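You operate a simulated robot arm through the tools that you are given. There is no shell and no other tool.

The job below is to be done with a simulated robot arm. You get a single attempt, and the scene is never put back.

JOB
Measure the bench lock ring on the height gauge and stack the spacer that makes 36.0 mm.
Fine: check the stack under the plunger and slide the table out.

The check looks at the end state, three seconds after you hand in, the way a careful person would. Anything else that was tipped, shoved, dropped, spilled or broken makes it a failure.

ROBOT AND FRAMES
A 7-joint arm with a two-finger parallel gripper, fixed in place. Base frame: the origin is at the foot of the arm, x ahead of it, y to its left, z up. Lengths are in mm, angles in degrees, forces in N, time in s.
Its first joint turns from -166.0 to 166.0 degrees. Payload 1.57 kg.
The TCP is the grasp point between the finger pads, 30 mm short of the fingertips. In the tool frame z runs along the fingers and y along their closing line. Largest opening 80 mm; finger width 17, thickness 12; the body of the gripper, 40 by 82 mm, starts 80 mm behind the TCP.
Orientation is told as [roll, pitch, yaw] about the base's x, y, z axes, in that order, counted from this pose: with the fingers straight down and closing along the base's y, the tool's x points along the base's -x, its y along +y and its z along -z.

CONTROLS
- The arm moves only by the tool drive_tool. Its argument "plan" is a list that holds one entry, the list of rows, each a list of 7 numbers: the shift along the tool's x, y, z in cm, then the turn, a rotation vector about the tool's x, y, z in degrees, then the gripper command, from -1 (shut) to 1 (fully open), values between in proportion. In form: [[[tx, ty, tz, rx, ry, rz, gripper], ...]]. A call has 1 to 20 rows; each row shifts and turns the commanded pose from where the row before left it, along the tool's axes as they then stand. A row lasts 0.2 s, in which the tool goes at most 50 mm and 8.6 degrees; a call with a longer step from one row to the next is refused whole, and so is a gripper value outside its range. Where a pose cannot be reached the arm comes as near as it can. A force on the tool above 60 N (or 10 N above the force at the start of the call, whichever is more), or a blocked arm, ends the call early, and 0.2 s more pass. The fingers move at their own pace (about 153 mm/s each) and stop on an object; they squeeze with about 38 N. The grip force told is the motor's: it shows also when the fingers shut on nothing. Time passes only in rows, and 0.2 s behind the last, so rows that do not move let the fingers close. It gives the time, the measured TCP pose, the force on the tool (base axes), the opening and the grip force at its end, in the units of the frame above (readings bear some noise), with the torque about the TCP (base axes, N m) and any sound that the robot's microphone picked up.
- Cameras (640 x 400 px; columns grow to the right, rows downward): "scene" is fixed at [402.4, -649, 1576.3]; the picture's right is [0.99, -0.14, 0.00], its down [-0.06, -0.44, -0.90] and it looks along [0.13, 0.89, -0.44] (base axes); focal length 312 px, centre (320, 200). "wrist" rides on the gripper at [72, -7, -122] in the tool frame; the picture's right is [0.09, 1.00, 0.00], its down [-0.84, 0.08, -0.54] and it looks along [-0.54, 0.05, 0.84] (tool axes); focal length 238 px, centre (320, 200). There is no depth. A picture from a camera that has moved, and an enlarged one, comes with that camera's place and axes in the base frame and with its lens.
- capture(camera): a new picture of that camera. No time passes.
- inspect(camera, box): a new picture of the part [left, top, right, bottom] of that camera's present view, enlarged. No time passes.
- finish_job(): hands the job in; it is judged then, once.

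Nothing tells you positions but the pictures and the camera data. Unless the task says otherwise, let go and move clear before handing in.

The tools are called as a command line: name --argument value ..., lists and objects as JSON in quotes. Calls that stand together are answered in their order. drive_tool: Moves the arm, as the interface text tells. Its arguments: {"type":"object","properties":{"plan":{"type":"array","items":{"type":"array","items":{"type":"array","items":{"type":"number"}}}}},"required":["plan"]} The other tools are called the same way: capture (camera) takes a picture; inspect (camera, box) takes an enlarged picture of a part of a camera's view; finish_job () hands the job in.

At the start:

```text
time_s: 0.0
ee_pos: [378.5, 460.2, 1287.0]
tcp_rot: [0.0, 0.0, 0.1]
ft_force: [-0.3, -0.1, 0.3]
ft_torque: [-0.01, 0.02, -0.01]
grip_width: 80.1
grip_force: 0.1
```

scene: 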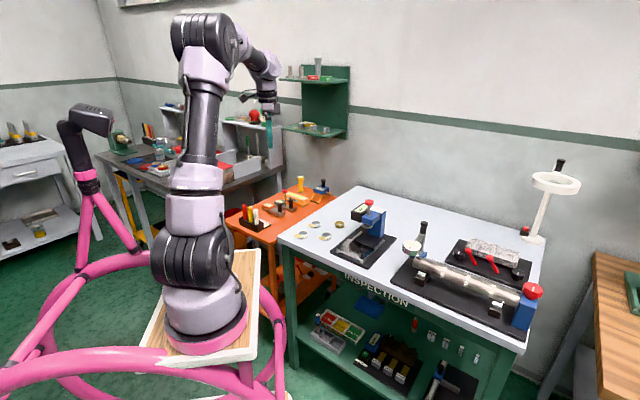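
wrist: 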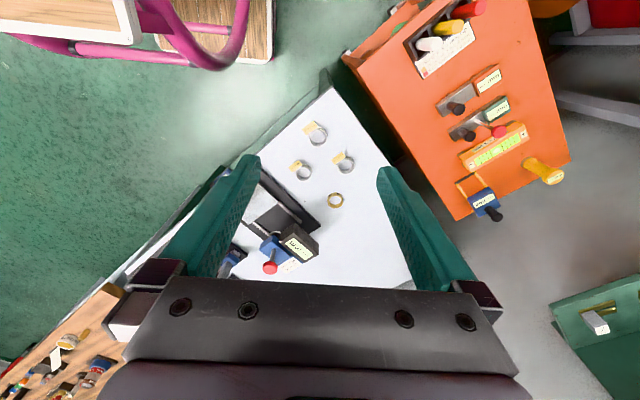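

I see an inspection bench with a height gauge, three tagged spacer rings and a brass ring. I'll take closer pictures first to find out what's there.

inspect --camera "scene" --box '[270, 180, 430, 280]'

inspect --camera "wrist" --box '[220, 100, 420, 290]'

inspect --camera "scene" --box '[330, 190, 400, 270]'

```text
4.00 times, centred on (350, 230) of scene
camera zoom: at [402.4, -649.0, 1576.3], right [0.99, -0.14, 0.0], down [-0.06, -0.44, -0.9], along [0.13, 0.89, -0.44], focal length 1250 px, centre (200, 80)
```

zoom: 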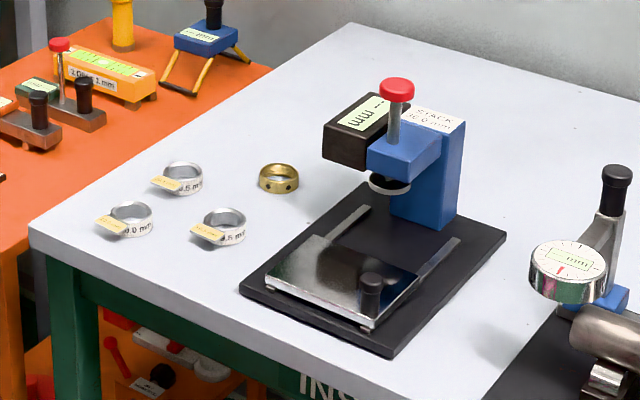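

```text
2.11 times, centred on (320, 195) of wrist
camera zoom: at [305.7, 453.3, 1406.4], right [-0.09, 1.0, 0.0], down [0.84, 0.08, 0.54], along [0.54, 0.05, -0.84], focal length 502 px, centre (320, 210)
```

zoom: 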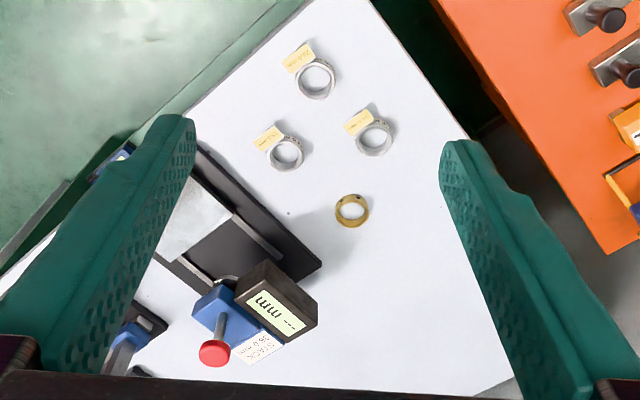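

```text
5.00 times, centred on (365, 230) of scene
camera zoom: at [402.4, -649.0, 1576.3], right [0.99, -0.14, 0.0], down [-0.06, -0.44, -0.9], along [0.13, 0.89, -0.44], focal length 1562 px, centre (95, 50)
```

zoom: 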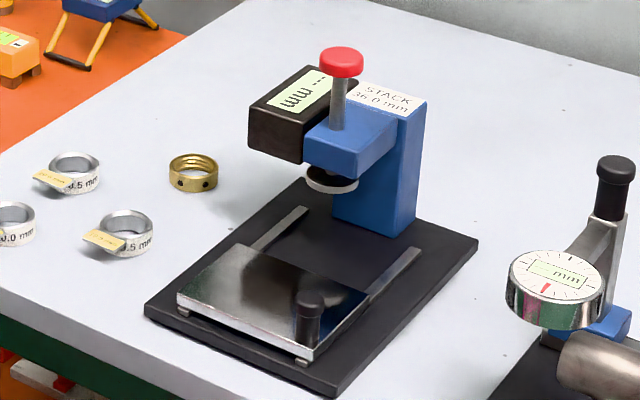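

The height gauge has a sliding table with a knob, a plunger with a red button and a display. The brass ring is the lock ring, and there are three tagged spacers. I'll zoom in to read them and work out positions.

inspect --camera "scene" --box '[290, 215, 350, 245]'

inspect --camera "wrist" --box '[280, 110, 380, 215]'

inspect --camera "scene" --box '[325, 220, 385, 275]'

inspect --camera "scene" --box '[345, 195, 395, 240]'

```text
10.67 times, centred on (320, 230) of scene
camera zoom: at [402.4, -649.0, 1576.3], right [0.99, -0.14, 0.0], down [-0.06, -0.44, -0.9], along [0.13, 0.89, -0.44], focal length 3333 px, centre (320, -120)
```

zoom: 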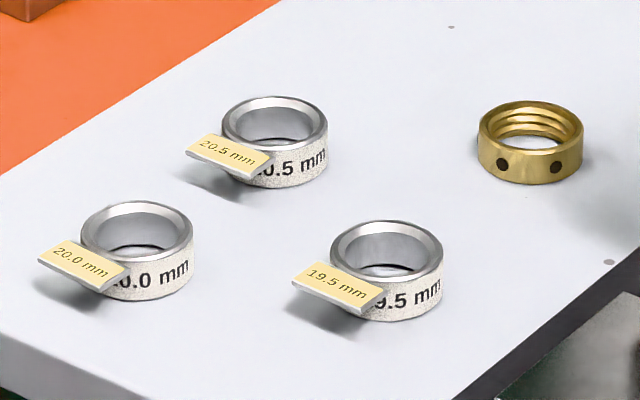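

```text
3.81 times, centred on (330, 162) of wrist
camera zoom: at [305.7, 453.3, 1406.4], right [-0.09, 1.0, 0.0], down [0.84, 0.08, 0.54], along [0.54, 0.05, -0.84], focal length 908 px, centre (282, 343)
```

zoom: 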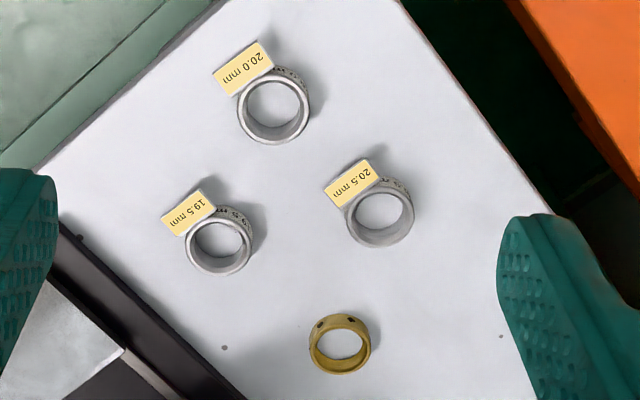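

```text
7.27 times, centred on (355, 248) of scene
camera zoom: at [402.4, -649.0, 1576.3], right [0.99, -0.14, 0.0], down [-0.06, -0.44, -0.9], along [0.13, 0.89, -0.44], focal length 2272 px, centre (66, -146)
```

zoom: 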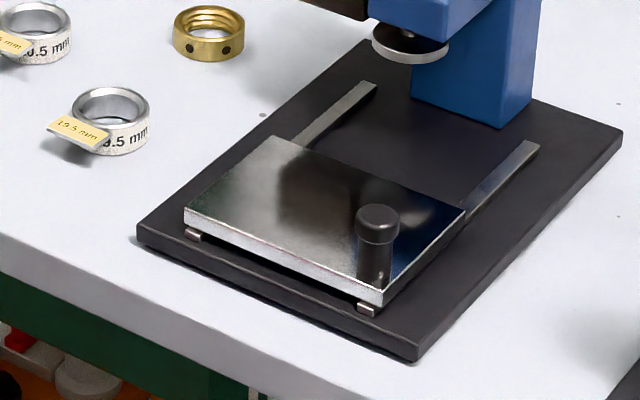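

```text
8.89 times, centred on (370, 218) of scene
camera zoom: at [402.4, -649.0, 1576.3], right [0.99, -0.14, 0.0], down [-0.06, -0.44, -0.9], along [0.13, 0.89, -0.44], focal length 2778 px, centre (-124, 44)
```

zoom: 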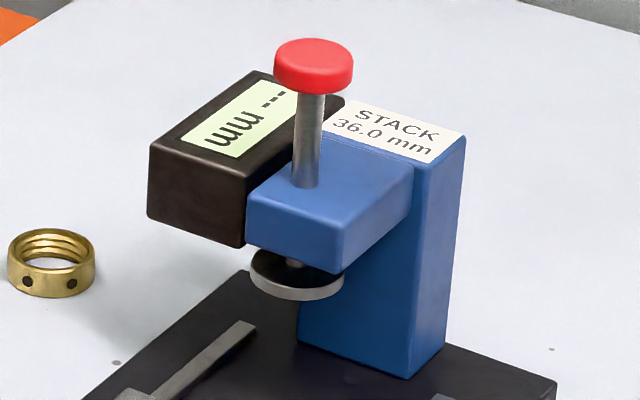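

The bench top is near z≈860 and the gauge is turned about 45°. Its table is out, near (680,308), and the plunger is near (733,381). I'll move the wrist camera in for a closer look before touching anything.

drive_tool --plan '[[[-2.22, -2, 1.57, 0, 0, 0, 1], [-2.22, -2, 1.57, 0, 0, 0, 1], [-2.22, -2, 1.57, 0, 0, 0, 1], [-2.22, -2, 1.57, 0, 0, 0, 1], [-2.22, -2, 1.57, 0, 0, 0, 1], [-2.22, -2, 1.57, 0, 0, 0, 1], [-2.22, -2, 1.57, 0, 0, 0, 1], [-2.22, -2, 1.57, 0, 0, 0, 1], [-2.22, -2, 1.57, 0, 0, 0, 1], [-2.22, -2, 1.57, 0, 0, 0, 1], [0, 0, 0, 0, 0, -7.5, 1], [0, 0, 0, 0, 0, -7.5, 1], [0, 0, 0, 0, 0, -7.5, 1], [0, 0, 0, 0, 0, -7.5, 1], [0, 0, 0, 0, 0, -7.5, 1], [0, 0, 0, 0, 0, -7.5, 1], [0, 0, 0, 0, 0, 0, 1]]]'

capture --camera "wrist"

capture --camera "scene"

```text
time_s: 3.6
ee_pos: [601.0, 261.1, 1127.3]
tcp_rot: [0.0, 0.0, 45.1]
ft_force: [-0.7, -0.1, 0.5]
ft_torque: [-0.01, 0.01, 0.02]
grip_width: 80.0
grip_force: 0.1
```

```text
taken
camera wrist: at [553.9, 204.1, 1249.1], right [-0.77, 0.64, 0.0], down [0.54, 0.65, 0.54], along [0.35, 0.42, -0.84], focal length 238 px, centre (320, 200)
```

wrist: 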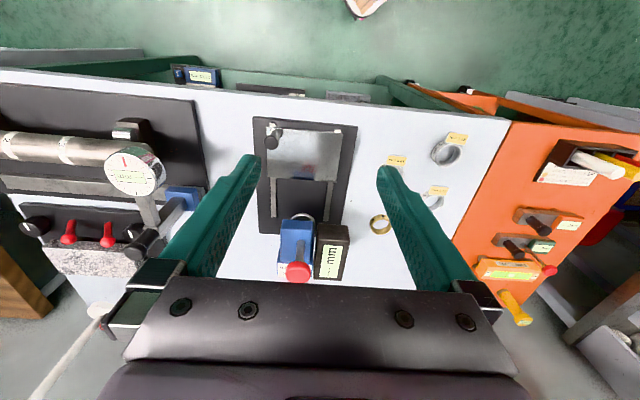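

```text
taken
```

scene: 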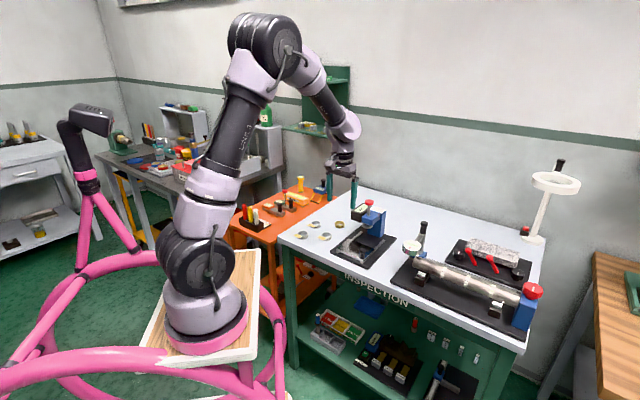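

The wrist view now shows the gauge square on. I'll enlarge it to locate the parts.

inspect --camera "wrist" --box '[240, 105, 370, 195]'

inspect --camera "wrist" --box '[240, 180, 370, 290]'

inspect --camera "wrist" --box '[360, 120, 480, 240]'

```text
4.44 times, centred on (305, 150) of wrist
camera zoom: at [553.9, 204.1, 1249.1], right [-0.77, 0.64, 0.0], down [0.54, 0.65, 0.54], along [0.35, 0.42, -0.84], focal length 1059 px, centre (387, 422)
```

zoom: 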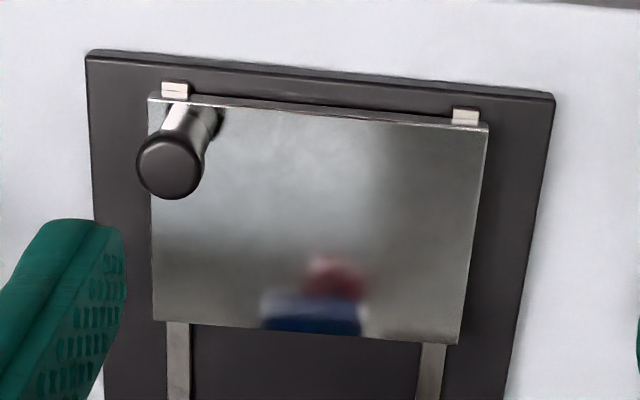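

```text
3.64 times, centred on (305, 235) of wrist
camera zoom: at [553.9, 204.1, 1249.1], right [-0.77, 0.64, 0.0], down [0.54, 0.65, 0.54], along [0.35, 0.42, -0.84], focal length 867 px, centre (374, 73)
```

zoom: 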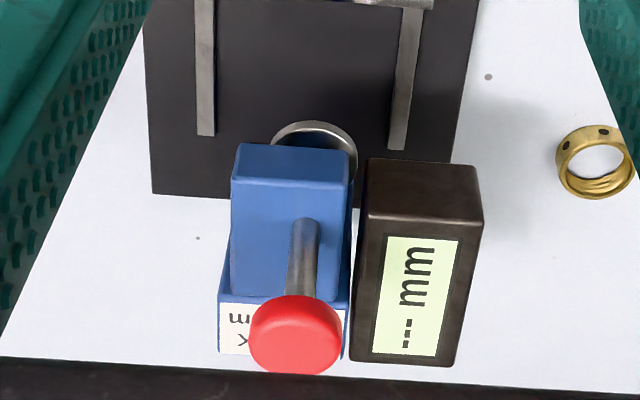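

```text
3.33 times, centred on (420, 180) of wrist
camera zoom: at [553.9, 204.1, 1249.1], right [-0.77, 0.64, 0.0], down [0.54, 0.65, 0.54], along [0.35, 0.42, -0.84], focal length 794 px, centre (-13, 267)
```

zoom: 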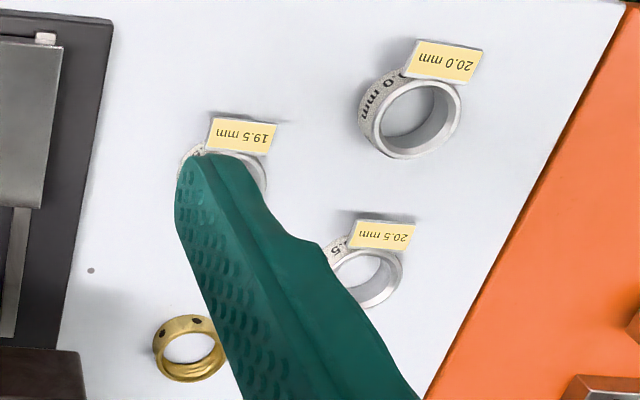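

Triangulating from the two wrist views gives:
- Brass ring at about (657,527), with the bench at z≈850
- Red button at about (735,377,1033)
- Table centre at about (673,304)
- Slide direction at about 45°

Next I'll go above the brass ring and refine its position.

drive_tool --plan '[[[-3.26, 2.12, 0, 0, 0, 0, 1], [-3.26, 2.12, 0, 0, 0, 0, 1], [-3.26, 2.12, 0, 0, 0, 0, 1], [-3.26, 2.12, 0, 0, 0, 0, 1], [-3.26, 2.12, 0, 0, 0, 0, 1], [-3.26, 2.12, 0, 0, 0, 0, 1], [-3.26, 2.12, 0, 0, 0, 0, 1], [0, 0, 3, 0, 0, 0, 1], [0, 0, 3, 0, 0, 0, 1], [0, 0, 3, 0, 0, 0, 1], [0, 0, 3, 0, 0, 0, 1], [0, 0, 0, 0, 0, 0, 1]]]'

capture --camera "wrist"

inspect --camera "scene" --box '[270, 150, 430, 280]'

```text
time_s: 6.2
ee_pos: [656.4, 526.7, 1008.4]
tcp_rot: [0.1, 0.0, 44.9]
ft_force: [-0.4, 0.2, 1.2]
ft_torque: [0.0, 0.0, 0.05]
grip_width: 79.9
grip_force: 0.1
```

```text
taken
camera wrist: at [610.1, 470.6, 1129.7], right [-0.77, 0.64, 0.0], down [0.54, 0.65, 0.54], along [0.35, 0.42, -0.84], focal length 238 px, centre (320, 200)
```

wrist: 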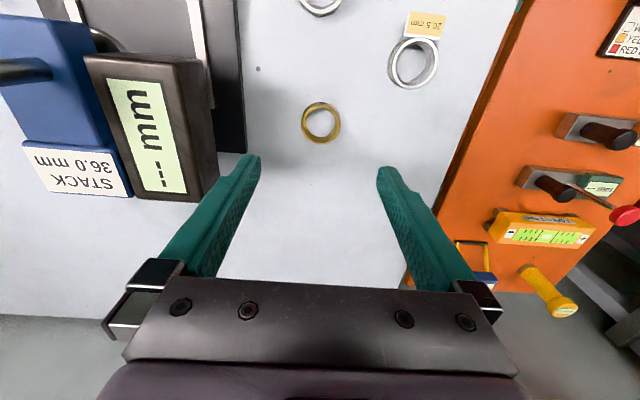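

```text
3.08 times, centred on (350, 215) of scene
camera zoom: at [402.4, -649.0, 1576.3], right [0.99, -0.14, 0.0], down [-0.06, -0.44, -0.9], along [0.13, 0.89, -0.44], focal length 961 px, centre (228, 154)
```

zoom: 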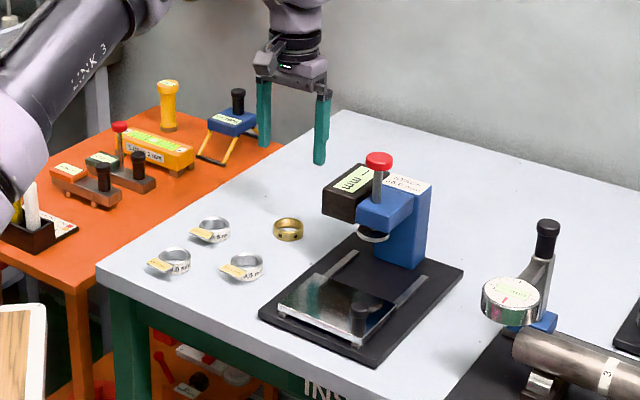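

The ring is right under the TCP. I'll lower to about z=888 and look.

drive_tool --plan '[[[0, 0, 3, 0, 0, 0, 1], [0, 0, 3, 0, 0, 0, 1], [0, 0, 3, 0, 0, 0, 1], [0, 0, 1.5, 0, 0, 0, 1], [0, 0, 0.8, 0, 0, 0, 1], [0, 0, 0.5, 0, 0, 0, 1], [0, 0, 0, 0, 0, 0, 1]]]'

capture --camera "wrist"

inspect --camera "scene" --box '[320, 180, 380, 230]'

```text
time_s: 7.8
ee_pos: [655.8, 527.5, 890.4]
tcp_rot: [-0.1, -0.1, 44.8]
ft_force: [-0.4, 0.4, 0.2]
ft_torque: [-0.02, 0.02, 0.02]
grip_width: 80.2
grip_force: 0.0
```

```text
taken
camera wrist: at [610.2, 471.5, 1010.4], right [-0.77, 0.64, 0.0], down [0.54, 0.65, 0.54], along [0.35, 0.42, -0.84], focal length 238 px, centre (320, 200)
```

wrist: 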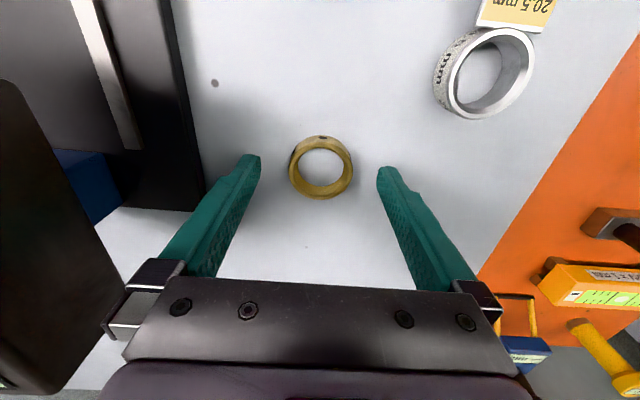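

```text
8.00 times, centred on (350, 205) of scene
camera zoom: at [402.4, -649.0, 1576.3], right [0.99, -0.14, 0.0], down [-0.06, -0.44, -0.9], along [0.13, 0.89, -0.44], focal length 2500 px, centre (80, 160)
```

zoom: 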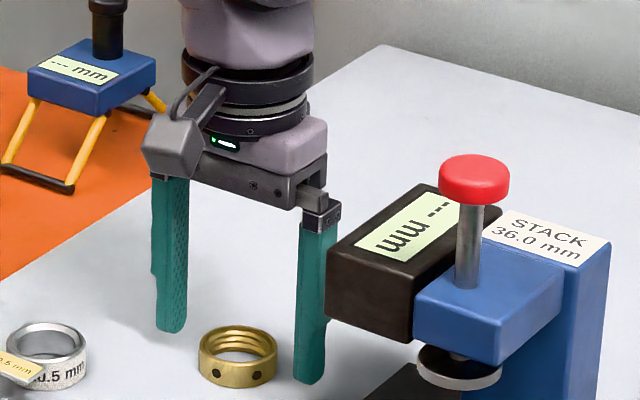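

The fingers straddle the ring and their tips are just above the bench. I'll go 6 mm lower, close, and lift a little.

drive_tool --plan '[[[0.15, 0, 0.3, 0, 0, 0, 1], [0, 0, 0.3, 0, 0, 0, 1], [0, 0, 0, 0, 0, 0, 1], [0, 0, 0, 0, 0, 0, -1], [0, 0, 0, 0, 0, 0, -1], [0, 0, 0, 0, 0, 0, -1]]]'

capture --camera "wrist"

inspect --camera "scene" --box '[320, 180, 380, 230]'

```text
time_s: 9.2
ee_pos: [656.5, 527.4, 883.3]
tcp_rot: [0.0, 0.1, 45.0]
ft_force: [0.4, 0.4, -0.7]
ft_torque: [0.0, 0.01, 0.02]
grip_width: 42.7
grip_force: 37.7
```

```text
taken
camera wrist: at [609.1, 470.2, 1004.6], right [-0.77, 0.64, 0.0], down [0.54, 0.65, 0.54], along [0.35, 0.42, -0.84], focal length 238 px, centre (320, 200)
```

wrist: 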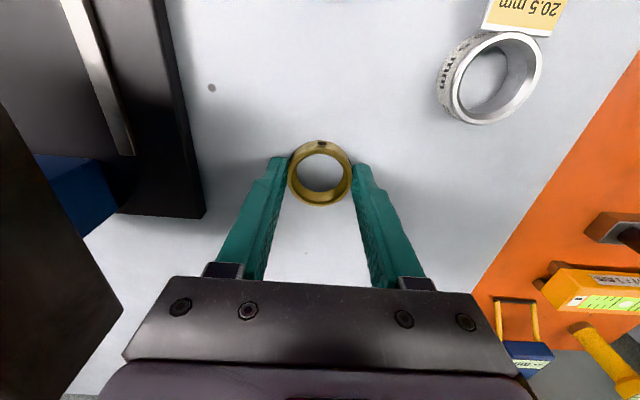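

```text
8.00 times, centred on (350, 205) of scene
camera zoom: at [402.4, -649.0, 1576.3], right [0.99, -0.14, 0.0], down [-0.06, -0.44, -0.9], along [0.13, 0.89, -0.44], focal length 2500 px, centre (80, 160)
```

zoom: 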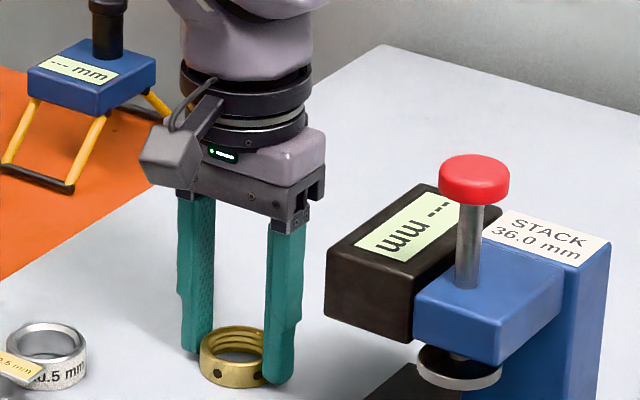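

The brass ring is gripped at 42.7 mm. I'll lift it well clear, carry it over the gauge table and look again from there.

drive_tool --plan '[[[0, 0, -0.7, 0, 0, 0, -1], [0, 0, -2, 0, 0, 0, -1], [0, 0, -3, 0, 0, 0, -1], [0, 0, -4, 0, 0, 0, -1], [0, 0, -4, 0, 0, 0, -1], [0, 0, -4, 0, 0, 0, -1], [1.0, -1.2, 0, 0, 0, 0, -1], [2.26, -2.5, 0, 0, 0, 0, -1], [2.26, -2.5, 0, 0, 0, 0, -1], [2.26, -2.5, 0, 0, 0, 0, -1], [2.26, -2.5, 0, 0, 0, 0, -1], [2.26, -2.5, 0, 0, 0, 0, -1], [2.26, -2.5, 0, 0, 0, 0, -1], [0, 0, 0, 0, 0, 0, -1], [0, 0, 0, 0, 0, 0, -1]]]'

capture --camera "wrist"

inspect --camera "scene" --box '[320, 190, 400, 270]'

```text
time_s: 12.4
ee_pos: [663.0, 309.4, 1062.5]
tcp_rot: [0.0, 0.0, 45.0]
ft_force: [0.2, -0.3, -0.2]
ft_torque: [0.0, 0.0, 0.04]
grip_width: 42.7
grip_force: 38.2
```

```text
taken
camera wrist: at [616.6, 252.8, 1183.1], right [-0.77, 0.64, 0.0], down [0.54, 0.65, 0.54], along [0.35, 0.42, -0.84], focal length 238 px, centre (320, 200)
```

wrist: 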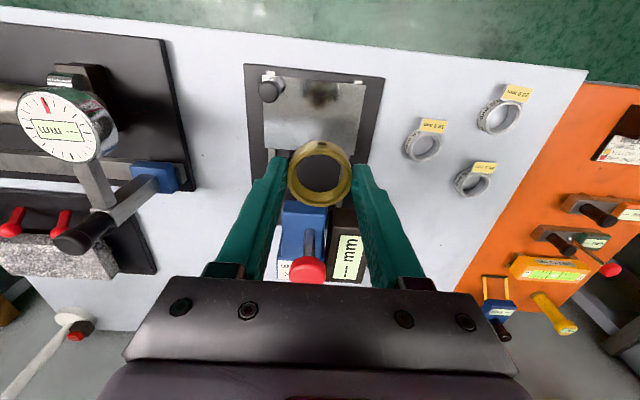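

```text
5.00 times, centred on (360, 230) of scene
camera zoom: at [402.4, -649.0, 1576.3], right [0.99, -0.14, 0.0], down [-0.06, -0.44, -0.9], along [0.13, 0.89, -0.44], focal length 1562 px, centre (120, 50)
```

zoom: 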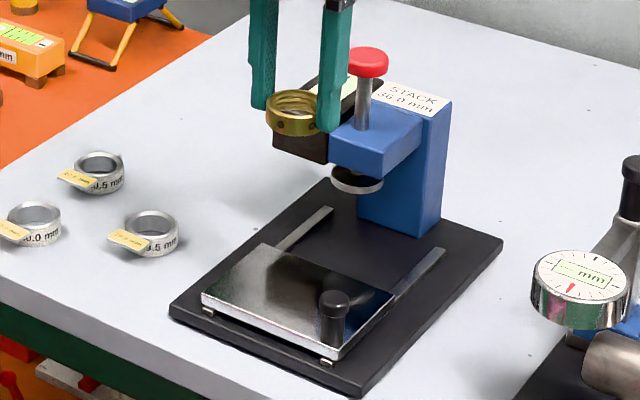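

inspect --camera "wrist" --box '[240, 55, 400, 155]'

inspect --camera "wrist" --box '[260, 180, 380, 290]'

```text
4.00 times, centred on (320, 105) of wrist
camera zoom: at [616.6, 252.8, 1183.1], right [-0.77, 0.64, 0.0], down [0.54, 0.65, 0.54], along [0.35, 0.42, -0.84], focal length 953 px, centre (320, 580)
```

zoom: 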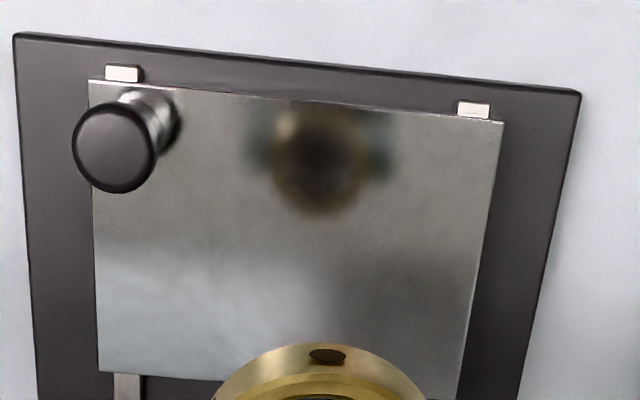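

```text
3.64 times, centred on (320, 235) of wrist
camera zoom: at [616.6, 252.8, 1183.1], right [-0.77, 0.64, 0.0], down [0.54, 0.65, 0.54], along [0.35, 0.42, -0.84], focal length 867 px, centre (320, 73)
```

zoom: 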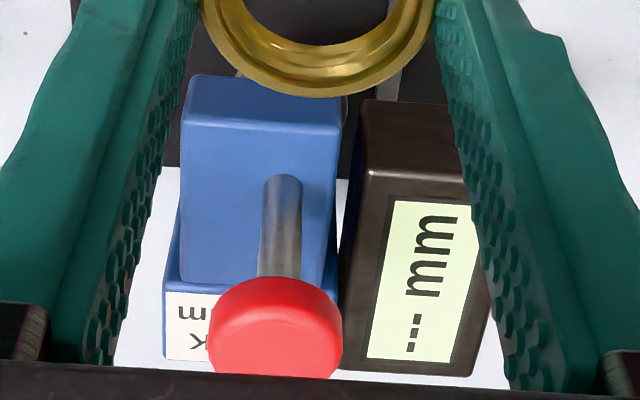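

The table top is near z≈880 and the plunger axis lies about 8 mm left of the table's centre line. I'll set the ring at about (668,310), first stopping just above the table.

drive_tool --plan '[[[-0.59, -0.23, 0, 0, 0, 0, -1], [0, 0, 3, 0, 0, 0, -1], [0, 0, 3, 0, 0, 0, -1], [0, 0, 3, 0, 0, 0, -1], [0, 0, 2.5, 0, 0, 0, -1], [0, 0, 1.5, 0, 0, 0, -1], [0, 0, 0.5, 0, 0, 0, -1], [0, 0, 0, 0, 0, 0, -1], [0, 0, 0, 0, 0, 0, -1]]]'

capture --camera "wrist"

inspect --camera "scene" --box '[325, 200, 395, 270]'

```text
time_s: 14.4
ee_pos: [671.8, 310.6, 927.2]
tcp_rot: [0.0, 0.0, 45.0]
ft_force: [0.2, 0.4, -0.4]
ft_torque: [-0.02, -0.02, -0.03]
grip_width: 42.8
grip_force: 38.0
```

```text
taken
camera wrist: at [625.7, 254.5, 1048.5], right [-0.77, 0.64, 0.0], down [0.54, 0.65, 0.54], along [0.35, 0.42, -0.84], focal length 238 px, centre (320, 200)
```

wrist: 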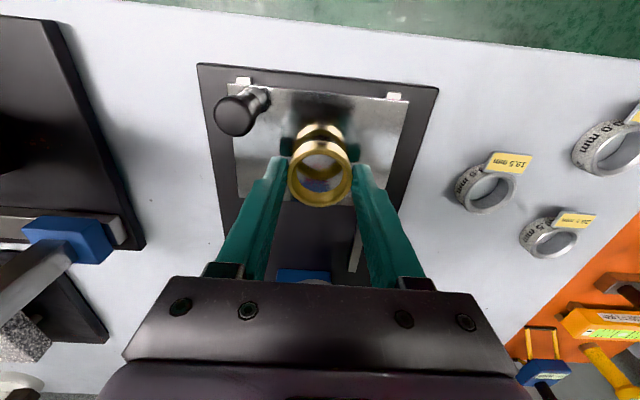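

```text
5.71 times, centred on (360, 235) of scene
camera zoom: at [402.4, -649.0, 1576.3], right [0.99, -0.14, 0.0], down [-0.06, -0.44, -0.9], along [0.13, 0.89, -0.44], focal length 1786 px, centre (91, 0)
```

zoom: 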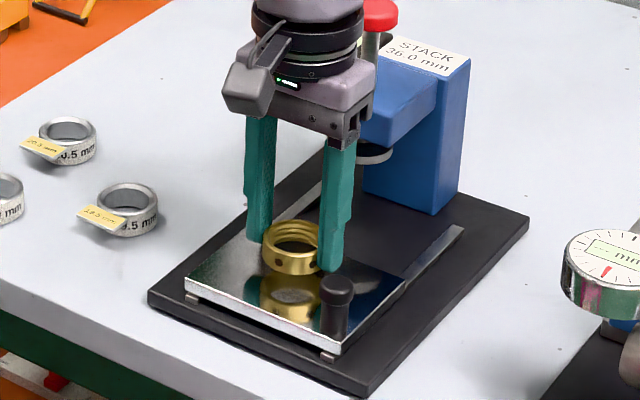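

The ring hangs about 6 mm above the table, judging from its reflection. I'll nudge it slightly left and lower in small steps.

drive_tool --plan '[[[0, 0.2, 0.2, 0, 0, 0, -1], [0, 0, 0.15, 0, 0, 0, -1], [0, 0, 0, 0, 0, 0, -1], [0, 0, 0, 0, 0, 0, -1]]]'

inspect --camera "scene" --box '[345, 220, 375, 250]'

```text
time_s: 15.4
ee_pos: [671.8, 312.0, 923.1]
tcp_rot: [-0.1, 0.1, 45.0]
ft_force: [-0.7, 0.3, -0.5]
ft_torque: [0.0, 0.0, 0.02]
grip_width: 42.9
grip_force: 37.7
```

```text
13.33 times, centred on (360, 235) of scene
camera zoom: at [402.4, -649.0, 1576.3], right [0.99, -0.14, 0.0], down [-0.06, -0.44, -0.9], along [0.13, 0.89, -0.44], focal length 4166 px, centre (-213, -267)
```

zoom: 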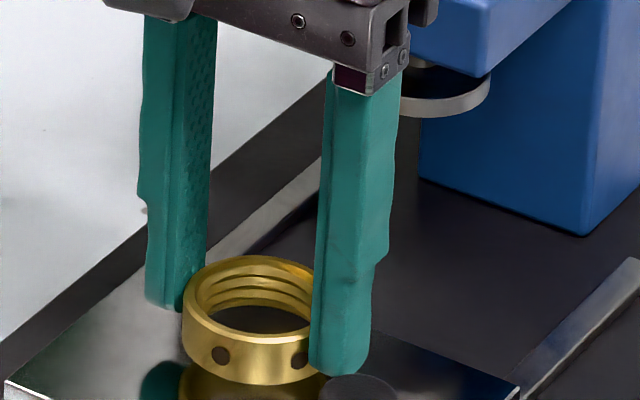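

drive_tool --plan '[[[0.2, 0.2, 0, 0, 0, 0, -1], [0, 0, 0.15, 0, 0, 0, -1], [0, 0, 0, 0, 0, 0, -1], [0, 0, 0, 0, 0, 0, -1]]]'

inspect --camera "scene" --box '[345, 225, 375, 255]'

```text
time_s: 16.4
ee_pos: [668.3, 312.4, 920.9]
tcp_rot: [0.1, 0.0, 45.0]
ft_force: [1.0, -0.2, -1.1]
ft_torque: [0.03, -0.02, 0.0]
grip_width: 42.8
grip_force: 37.8
```

```text
13.33 times, centred on (360, 240) of scene
camera zoom: at [402.4, -649.0, 1576.3], right [0.99, -0.14, 0.0], down [-0.06, -0.44, -0.9], along [0.13, 0.89, -0.44], focal length 4166 px, centre (-213, -333)
```

zoom: 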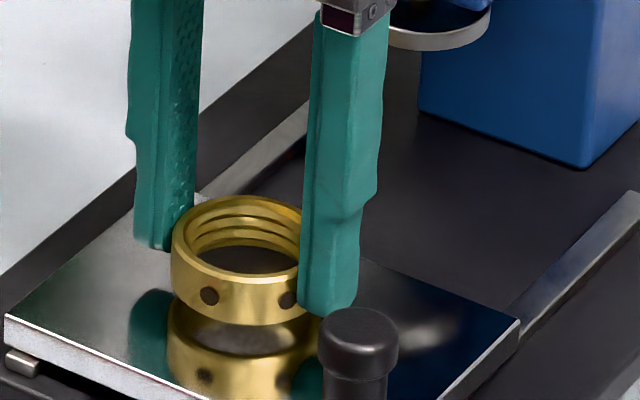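

drive_tool --plan '[[[0, 0, 0.2, 0, 0, 0, -1], [0, 0, 0.15, 0, 0, 0, -1], [0, 0, 0, 0, 0, 0, -1], [0, 0, 0, 0, 0, 0, -1]]]'

inspect --camera "scene" --box '[345, 225, 375, 255]'

```text
time_s: 17.4
ee_pos: [668.1, 312.9, 918.2]
tcp_rot: [0.1, 0.0, 45.0]
ft_force: [0.2, 0.2, -0.8]
ft_torque: [0.01, 0.01, -0.01]
grip_width: 42.8
grip_force: 37.3
```

```text
13.33 times, centred on (360, 240) of scene
camera zoom: at [402.4, -649.0, 1576.3], right [0.99, -0.14, 0.0], down [-0.06, -0.44, -0.9], along [0.13, 0.89, -0.44], focal length 4166 px, centre (-213, -333)
```

zoom: 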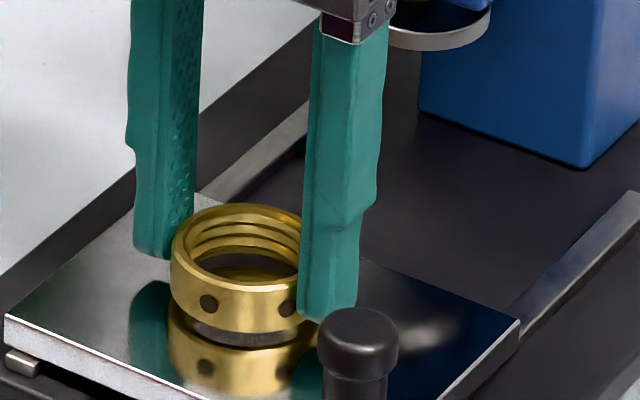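

drive_tool --plan '[[[0, 0, 0.1, 0, 0, 0, -1], [0, 0, 0.1, 0, 0, 0, -1], [0, 0, 0.05, 0, 0, 0, -1], [0, 0, 0, 0, 0, 0, -1], [0, 0, 0, 0, 0, 0, -1]]]'

inspect --camera "scene" --box '[345, 225, 375, 255]'

```text
time_s: 18.6
ee_pos: [669.4, 312.4, 915.1]
tcp_rot: [-0.1, 0.0, 45.0]
ft_force: [-1.6, 1.8, 3.6]
ft_torque: [0.01, 0.13, -0.04]
grip_width: 42.7
grip_force: 38.4
```

```text
13.33 times, centred on (360, 240) of scene
camera zoom: at [402.4, -649.0, 1576.3], right [0.99, -0.14, 0.0], down [-0.06, -0.44, -0.9], along [0.13, 0.89, -0.44], focal length 4166 px, centre (-213, -333)
```

zoom: 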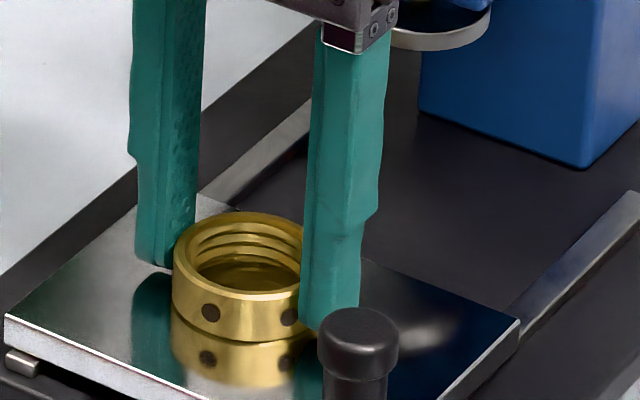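

The ring touches the table with about 3.6 N of contact. I'll open partway, then rise straight up.

drive_tool --plan '[[[0, 0, 0, 0, 0, 0, 0.4], [0, 0, 0, 0, 0, 0, 0.4], [0, 0, -0.5, 0, 0, 0, 0.4], [0, 0, -2, 0, 0, 0, 0.4], [0, 0, -3, 0, 0, 0, 0.4], [0, 0, -3, 0, 0, 0, 0.4], [0, 0, 0, 0, 0, 0, 0.4], [0, 0, 0, 0, 0, 0, 0.4]]]'

capture --camera "wrist"

inspect --camera "scene" --box '[325, 200, 395, 270]'

inspect --camera "wrist" --box '[200, 40, 420, 200]'

```text
time_s: 20.4
ee_pos: [670.1, 311.4, 999.1]
tcp_rot: [0.1, 0.0, 45.0]
ft_force: [-0.1, 0.5, -0.8]
ft_torque: [-0.01, 0.01, 0.0]
grip_width: 56.0
grip_force: 0.1
```

```text
taken
camera wrist: at [622.7, 254.1, 1120.7], right [-0.77, 0.64, 0.0], down [0.54, 0.65, 0.54], along [0.35, 0.42, -0.84], focal length 238 px, centre (320, 200)
```

wrist: 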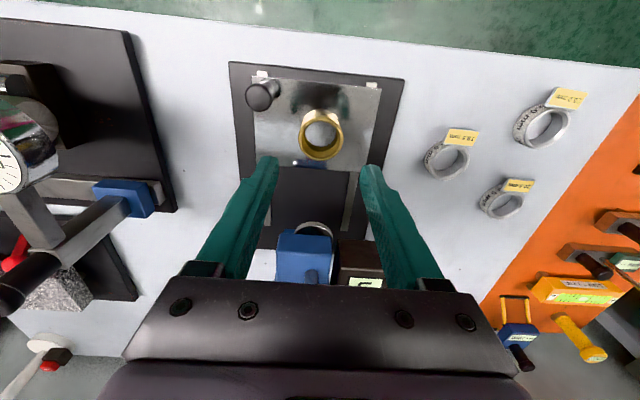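

```text
5.71 times, centred on (360, 235) of scene
camera zoom: at [402.4, -649.0, 1576.3], right [0.99, -0.14, 0.0], down [-0.06, -0.44, -0.9], along [0.13, 0.89, -0.44], focal length 1786 px, centre (91, 0)
```

zoom: 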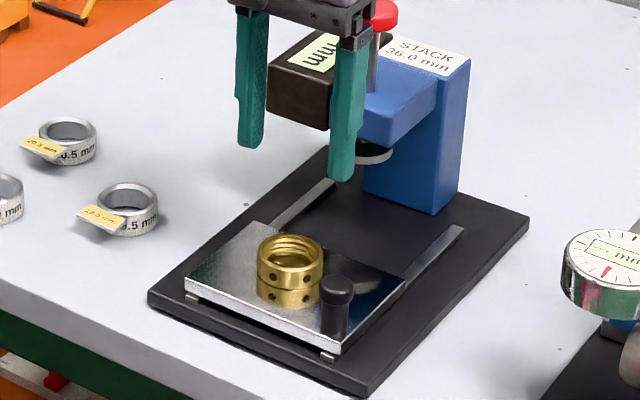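

```text
2.50 times, centred on (310, 120) of wrist
camera zoom: at [622.7, 254.1, 1120.7], right [-0.77, 0.64, 0.0], down [0.54, 0.65, 0.54], along [0.35, 0.42, -0.84], focal length 596 px, centre (345, 400)
```

zoom: 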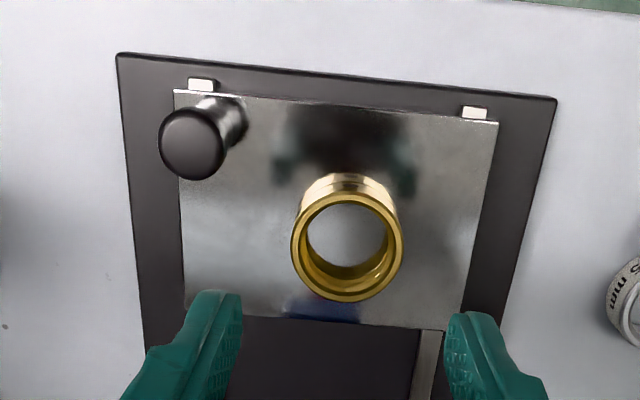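

The ring sits on the table in line with the plunger. The knob is near (679,249) with its top at about z=925. I'll move above the knob, lower onto it and close.

drive_tool --plan '[[[1.41, -1.7, 0, 0, 0, 0, 0.4], [1.41, -1.7, 0, 0, 0, 0, 0.4], [1.42, -1.7, 0, 0, 0, 0, 0.4], [0, 0, 0, 0, 0, 0, 0.4], [0, 0, 1, 0, 0, 0, 0.4], [0, 0, 0, 0, 0, 0, 0.4]]]'

capture --camera "wrist"

inspect --camera "scene" --box '[325, 200, 395, 270]'

```text
time_s: 21.8
ee_pos: [672.4, 246.9, 988.8]
tcp_rot: [0.0, 0.0, 45.0]
ft_force: [0.4, -0.3, 0.2]
ft_torque: [-0.01, 0.0, 0.0]
grip_width: 55.9
grip_force: 0.0
```

```text
taken
camera wrist: at [626.3, 190.3, 1110.2], right [-0.77, 0.64, 0.0], down [0.54, 0.65, 0.54], along [0.35, 0.42, -0.84], focal length 238 px, centre (320, 200)
```

wrist: 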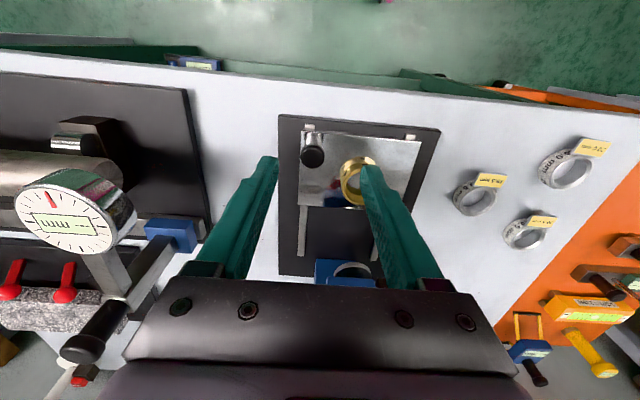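

```text
5.71 times, centred on (360, 235) of scene
camera zoom: at [402.4, -649.0, 1576.3], right [0.99, -0.14, 0.0], down [-0.06, -0.44, -0.9], along [0.13, 0.89, -0.44], focal length 1786 px, centre (91, 0)
```

zoom: 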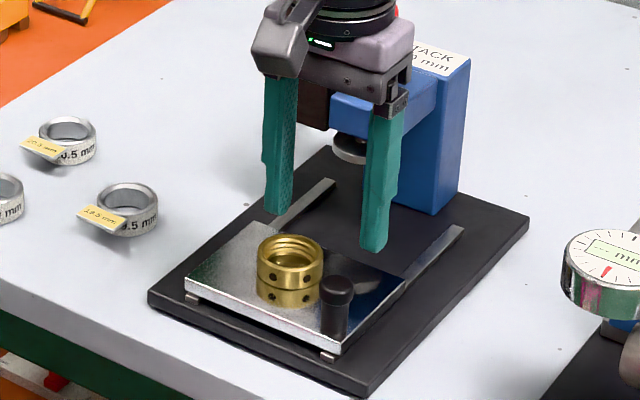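

The knob is 7 mm to the right of the tool centre and 5 mm inward. I'll correct sideways, descend to z≈930 and check.

drive_tool --plan '[[[0, -0.65, 0, 0, 0, 0, 0.4], [0, 0, 2, 0, 0, 0, 0.4], [0, 0, 2, 0, 0, 0, 0.4], [0, 0, 1.2, 0, 0, 0, 0.4], [0, 0, 0.6, 0, 0, 0, 0.4], [0, 0, 0, 0, 0, 0, 0.4]]]'

capture --camera "wrist"

inspect --camera "scene" --box '[325, 200, 395, 270]'

```text
time_s: 23.2
ee_pos: [678.5, 241.2, 934.0]
tcp_rot: [-0.1, 0.0, 45.1]
ft_force: [0.9, 0.6, -0.8]
ft_torque: [0.0, -0.02, -0.01]
grip_width: 56.0
grip_force: 0.1
```

```text
taken
camera wrist: at [631.9, 185.1, 1053.5], right [-0.77, 0.64, 0.0], down [0.54, 0.65, 0.54], along [0.35, 0.42, -0.84], focal length 238 px, centre (320, 200)
```

wrist: 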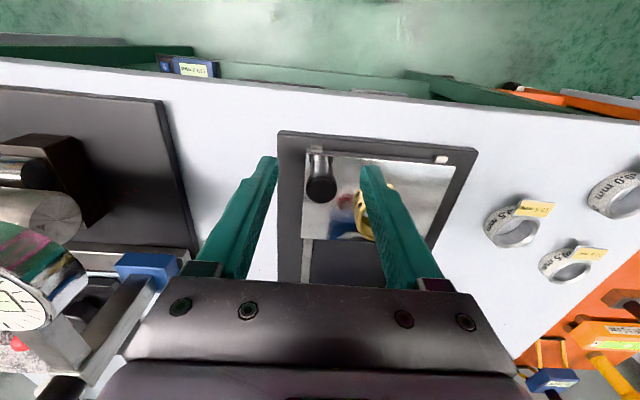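

```text
5.71 times, centred on (360, 235) of scene
camera zoom: at [402.4, -649.0, 1576.3], right [0.99, -0.14, 0.0], down [-0.06, -0.44, -0.9], along [0.13, 0.89, -0.44], focal length 1786 px, centre (91, 0)
```

zoom: 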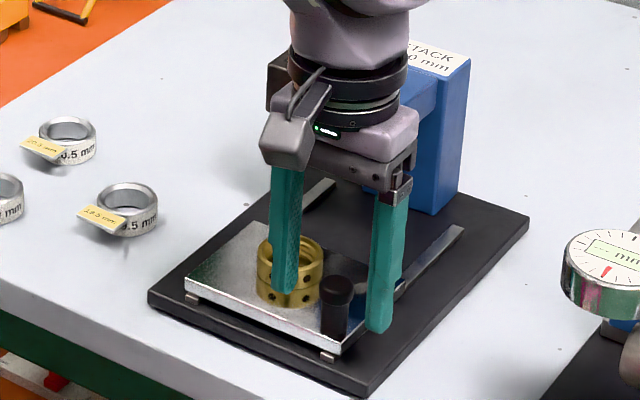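

The knob is centred between the fingers. I'll go down slightly and close on it.

drive_tool --plan '[[[0, 0, 0.4, 0, 0, 0, 0.4], [0, 0, 0, 0, 0, 0, 0.4], [0, 0, 0, 0, 0, 0, -0.3], [0, 0, 0, 0, 0, 0, -1], [0, 0, 0, 0, 0, 0, -1], [0, 0, 0, 0, 0, 0, -1]]]'

inspect --camera "scene" --box '[325, 200, 395, 270]'

```text
time_s: 24.6
ee_pos: [678.1, 243.4, 927.7]
tcp_rot: [0.2, 0.0, 45.1]
ft_force: [-12.9, 12.5, -0.2]
ft_torque: [0.4, 0.26, 0.09]
grip_width: 20.8
grip_force: 34.1
```

```text
5.71 times, centred on (360, 235) of scene
camera zoom: at [402.4, -649.0, 1576.3], right [0.99, -0.14, 0.0], down [-0.06, -0.44, -0.9], along [0.13, 0.89, -0.44], focal length 1786 px, centre (91, 0)
```

zoom: 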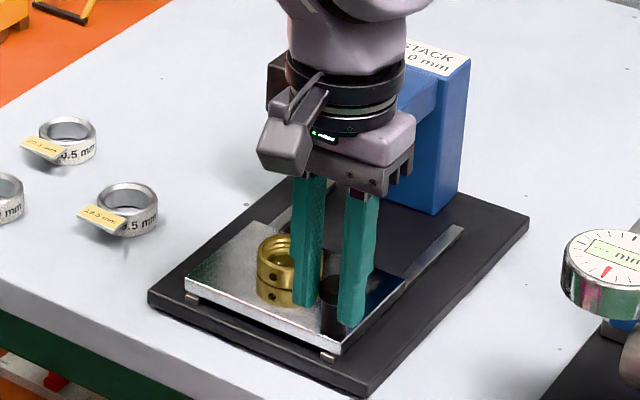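

Gripped, but with about 18 N of side load. I'll ease over to relieve it before sliding.

drive_tool --plan '[[[0, 0.1, 0, 0, 0, 0, -1], [0, 0, 0, 0, 0, 0, -1]]]'

```text
time_s: 25.2
ee_pos: [677.7, 242.9, 927.9]
tcp_rot: [-0.1, 0.0, 45.1]
ft_force: [-15.0, 12.5, -0.6]
ft_torque: [0.58, -0.01, 0.17]
grip_width: 20.7
grip_force: 33.9
```

drive_tool --plan '[[[0, 0.2, 0, 0, 0, 0, -1], [0, 0, 0, 0, 0, 0, -1], [0, 0, 0, 0, 0, 0, -1]]]'

```text
time_s: 26.0
ee_pos: [677.4, 242.9, 927.5]
tcp_rot: [0.0, 0.1, 45.0]
ft_force: [-3.2, 0.5, -0.1]
ft_torque: [-0.05, 0.0, 0.07]
grip_width: 21.0
grip_force: 34.3
```

The load is relieved. Now I'll slide the table inward, 2 cm first as a test.

drive_tool --plan '[[[-0.5, 0, 0, 0, 0, 0, -1], [-0.5, 0, 0, 0, 0, 0, -1], [-0.5, 0, 0, 0, 0, 0, -1], [-0.5, 0, 0, 0, 0, 0, -1], [0, 0, 0, 0, 0, 0, -1]]]'

inspect --camera "scene" --box '[325, 190, 395, 270]'

```text
time_s: 27.2
ee_pos: [691.3, 256.9, 928.4]
tcp_rot: [0.0, 0.1, 45.0]
ft_force: [4.8, -6.6, -0.8]
ft_torque: [-0.2, -0.09, -0.06]
grip_width: 20.9
grip_force: 33.7
```

```text
5.00 times, centred on (360, 230) of scene
camera zoom: at [402.4, -649.0, 1576.3], right [0.99, -0.14, 0.0], down [-0.06, -0.44, -0.9], along [0.13, 0.89, -0.44], focal length 1562 px, centre (120, 50)
```

zoom: 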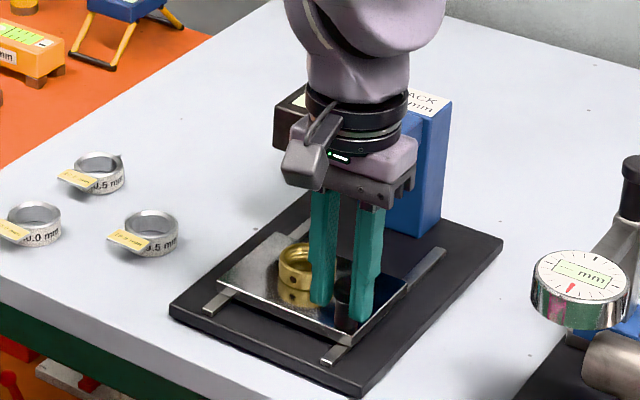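

The table slides freely. I'll continue 5 cm.

drive_tool --plan '[[[-0.7, -0.02, 0, 0, 0, 0, -1], [-0.7, -0.02, 0, 0, 0, 0, -1], [-0.7, -0.02, 0, 0, 0, 0, -1], [-0.7, 0, 0, 0, 0, 0, -1], [-0.7, 0, 0, 0, 0, 0, -1], [-0.7, 0, 0, 0, 0, 0, -1], [-0.8, 0, 0, 0, 0, 0, -1], [0, 0, 0, 0, 0, 0, -1]]]'

inspect --camera "scene" --box '[335, 180, 405, 260]'

capture --camera "wrist"

```text
time_s: 29.0
ee_pos: [729.3, 293.8, 928.2]
tcp_rot: [0.1, 0.1, 45.0]
ft_force: [6.1, -5.4, 1.6]
ft_torque: [-0.17, -0.12, -0.08]
grip_width: 20.5
grip_force: 33.9
```

```text
5.00 times, centred on (370, 220) of scene
camera zoom: at [402.4, -649.0, 1576.3], right [0.99, -0.14, 0.0], down [-0.06, -0.44, -0.9], along [0.13, 0.89, -0.44], focal length 1562 px, centre (70, 100)
```

zoom: 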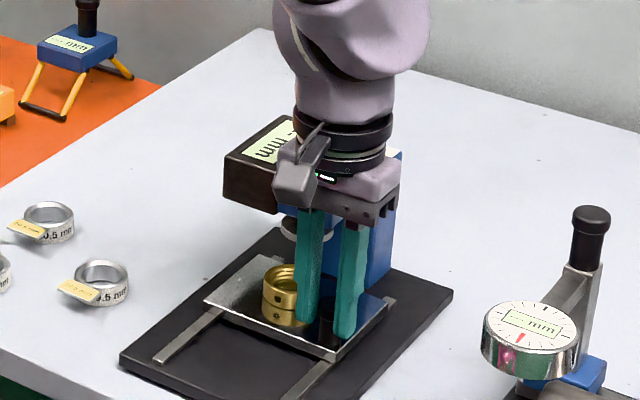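

```text
taken
camera wrist: at [681.8, 237.7, 1049.5], right [-0.77, 0.64, 0.0], down [0.54, 0.65, 0.54], along [0.35, 0.42, -0.84], focal length 238 px, centre (320, 200)
```

wrist: 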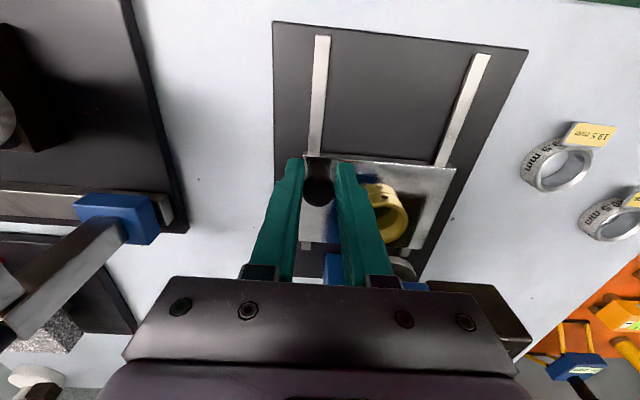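

About 73 mm has been travelled. I'll continue in small steps towards the inner stop.

drive_tool --plan '[[[-0.4, -0.04, 0, 0, 0, 0, -1], [-0.4, -0.04, 0, 0, 0, 0, -1], [-0.4, 0, 0, 0, 0, 0, -1], [0, 0, 0, 0, 0, 0, -1]]]'

inspect --camera "scene" --box '[345, 190, 405, 250]'

inspect --camera "wrist" --box '[240, 140, 480, 300]'

```text
time_s: 30.0
ee_pos: [735.2, 301.8, 928.0]
tcp_rot: [0.0, 0.0, 44.9]
ft_force: [3.2, -4.4, 0.0]
ft_torque: [0.18, -0.38, -0.04]
grip_width: 20.8
grip_force: 34.0
```

```text
6.67 times, centred on (375, 220) of scene
camera zoom: at [402.4, -649.0, 1576.3], right [0.99, -0.14, 0.0], down [-0.06, -0.44, -0.9], along [0.13, 0.89, -0.44], focal length 2083 px, centre (-47, 67)
```

zoom: 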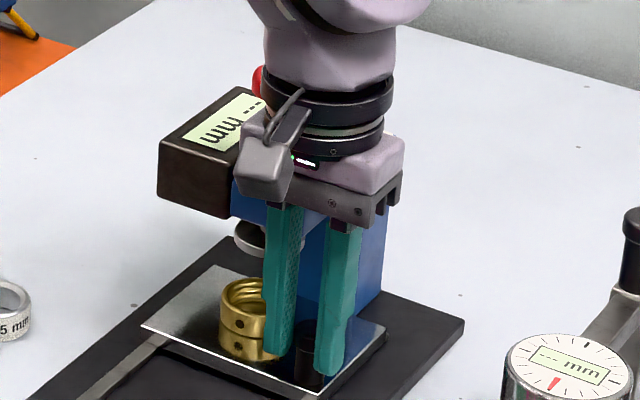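

```text
2.50 times, centred on (360, 220) of wrist
camera zoom: at [689.7, 245.5, 1049.5], right [-0.77, 0.64, 0.0], down [0.54, 0.65, 0.54], along [0.35, 0.42, -0.84], focal length 596 px, centre (220, 150)
```

zoom: 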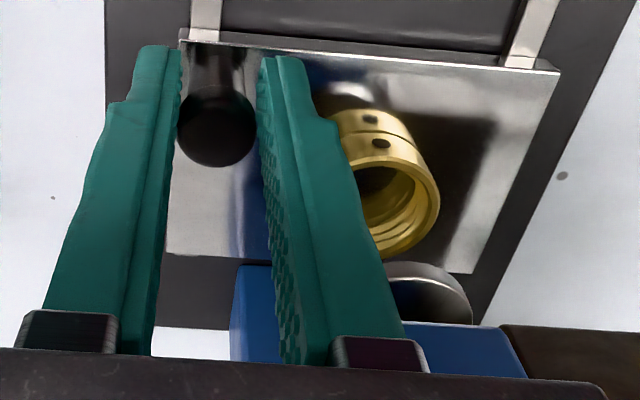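

drive_tool --plan '[[[-0.3, 0, 0, 0, 0, 0, -1], [-0.3, 0, 0, 0, 0, 0, -1], [0, 0, 0, 0, 0, 0, -1]]]'

inspect --camera "scene" --box '[345, 190, 405, 250]'

inspect --camera "wrist" --box '[240, 140, 480, 300]'

```text
time_s: 30.8
ee_pos: [740.6, 305.8, 928.3]
tcp_rot: [-0.1, -0.1, 45.2]
ft_force: [2.3, 1.5, 4.4]
ft_torque: [0.27, -0.25, 0.0]
grip_width: 20.3
grip_force: 34.0
```

```text
6.67 times, centred on (375, 220) of scene
camera zoom: at [402.4, -649.0, 1576.3], right [0.99, -0.14, 0.0], down [-0.06, -0.44, -0.9], along [0.13, 0.89, -0.44], focal length 2083 px, centre (-47, 67)
```

zoom: 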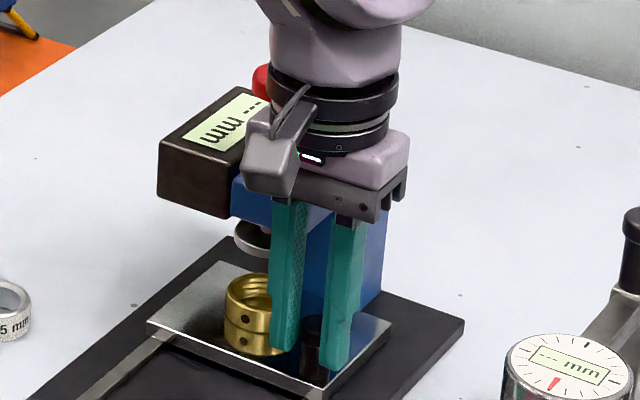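

```text
2.50 times, centred on (360, 220) of wrist
camera zoom: at [694.1, 249.9, 1049.3], right [-0.77, 0.64, 0.0], down [0.54, 0.65, 0.54], along [0.35, 0.42, -0.84], focal length 596 px, centre (220, 150)
```

zoom: 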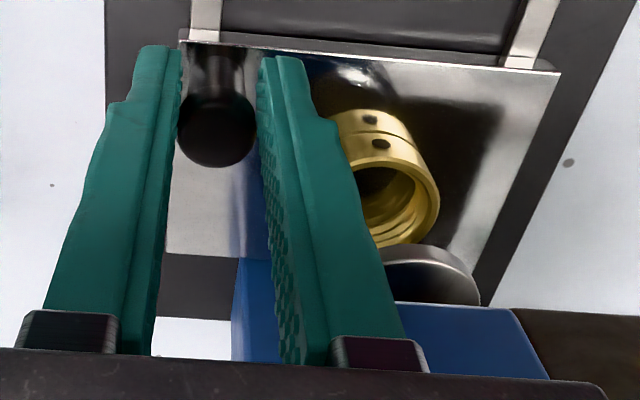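

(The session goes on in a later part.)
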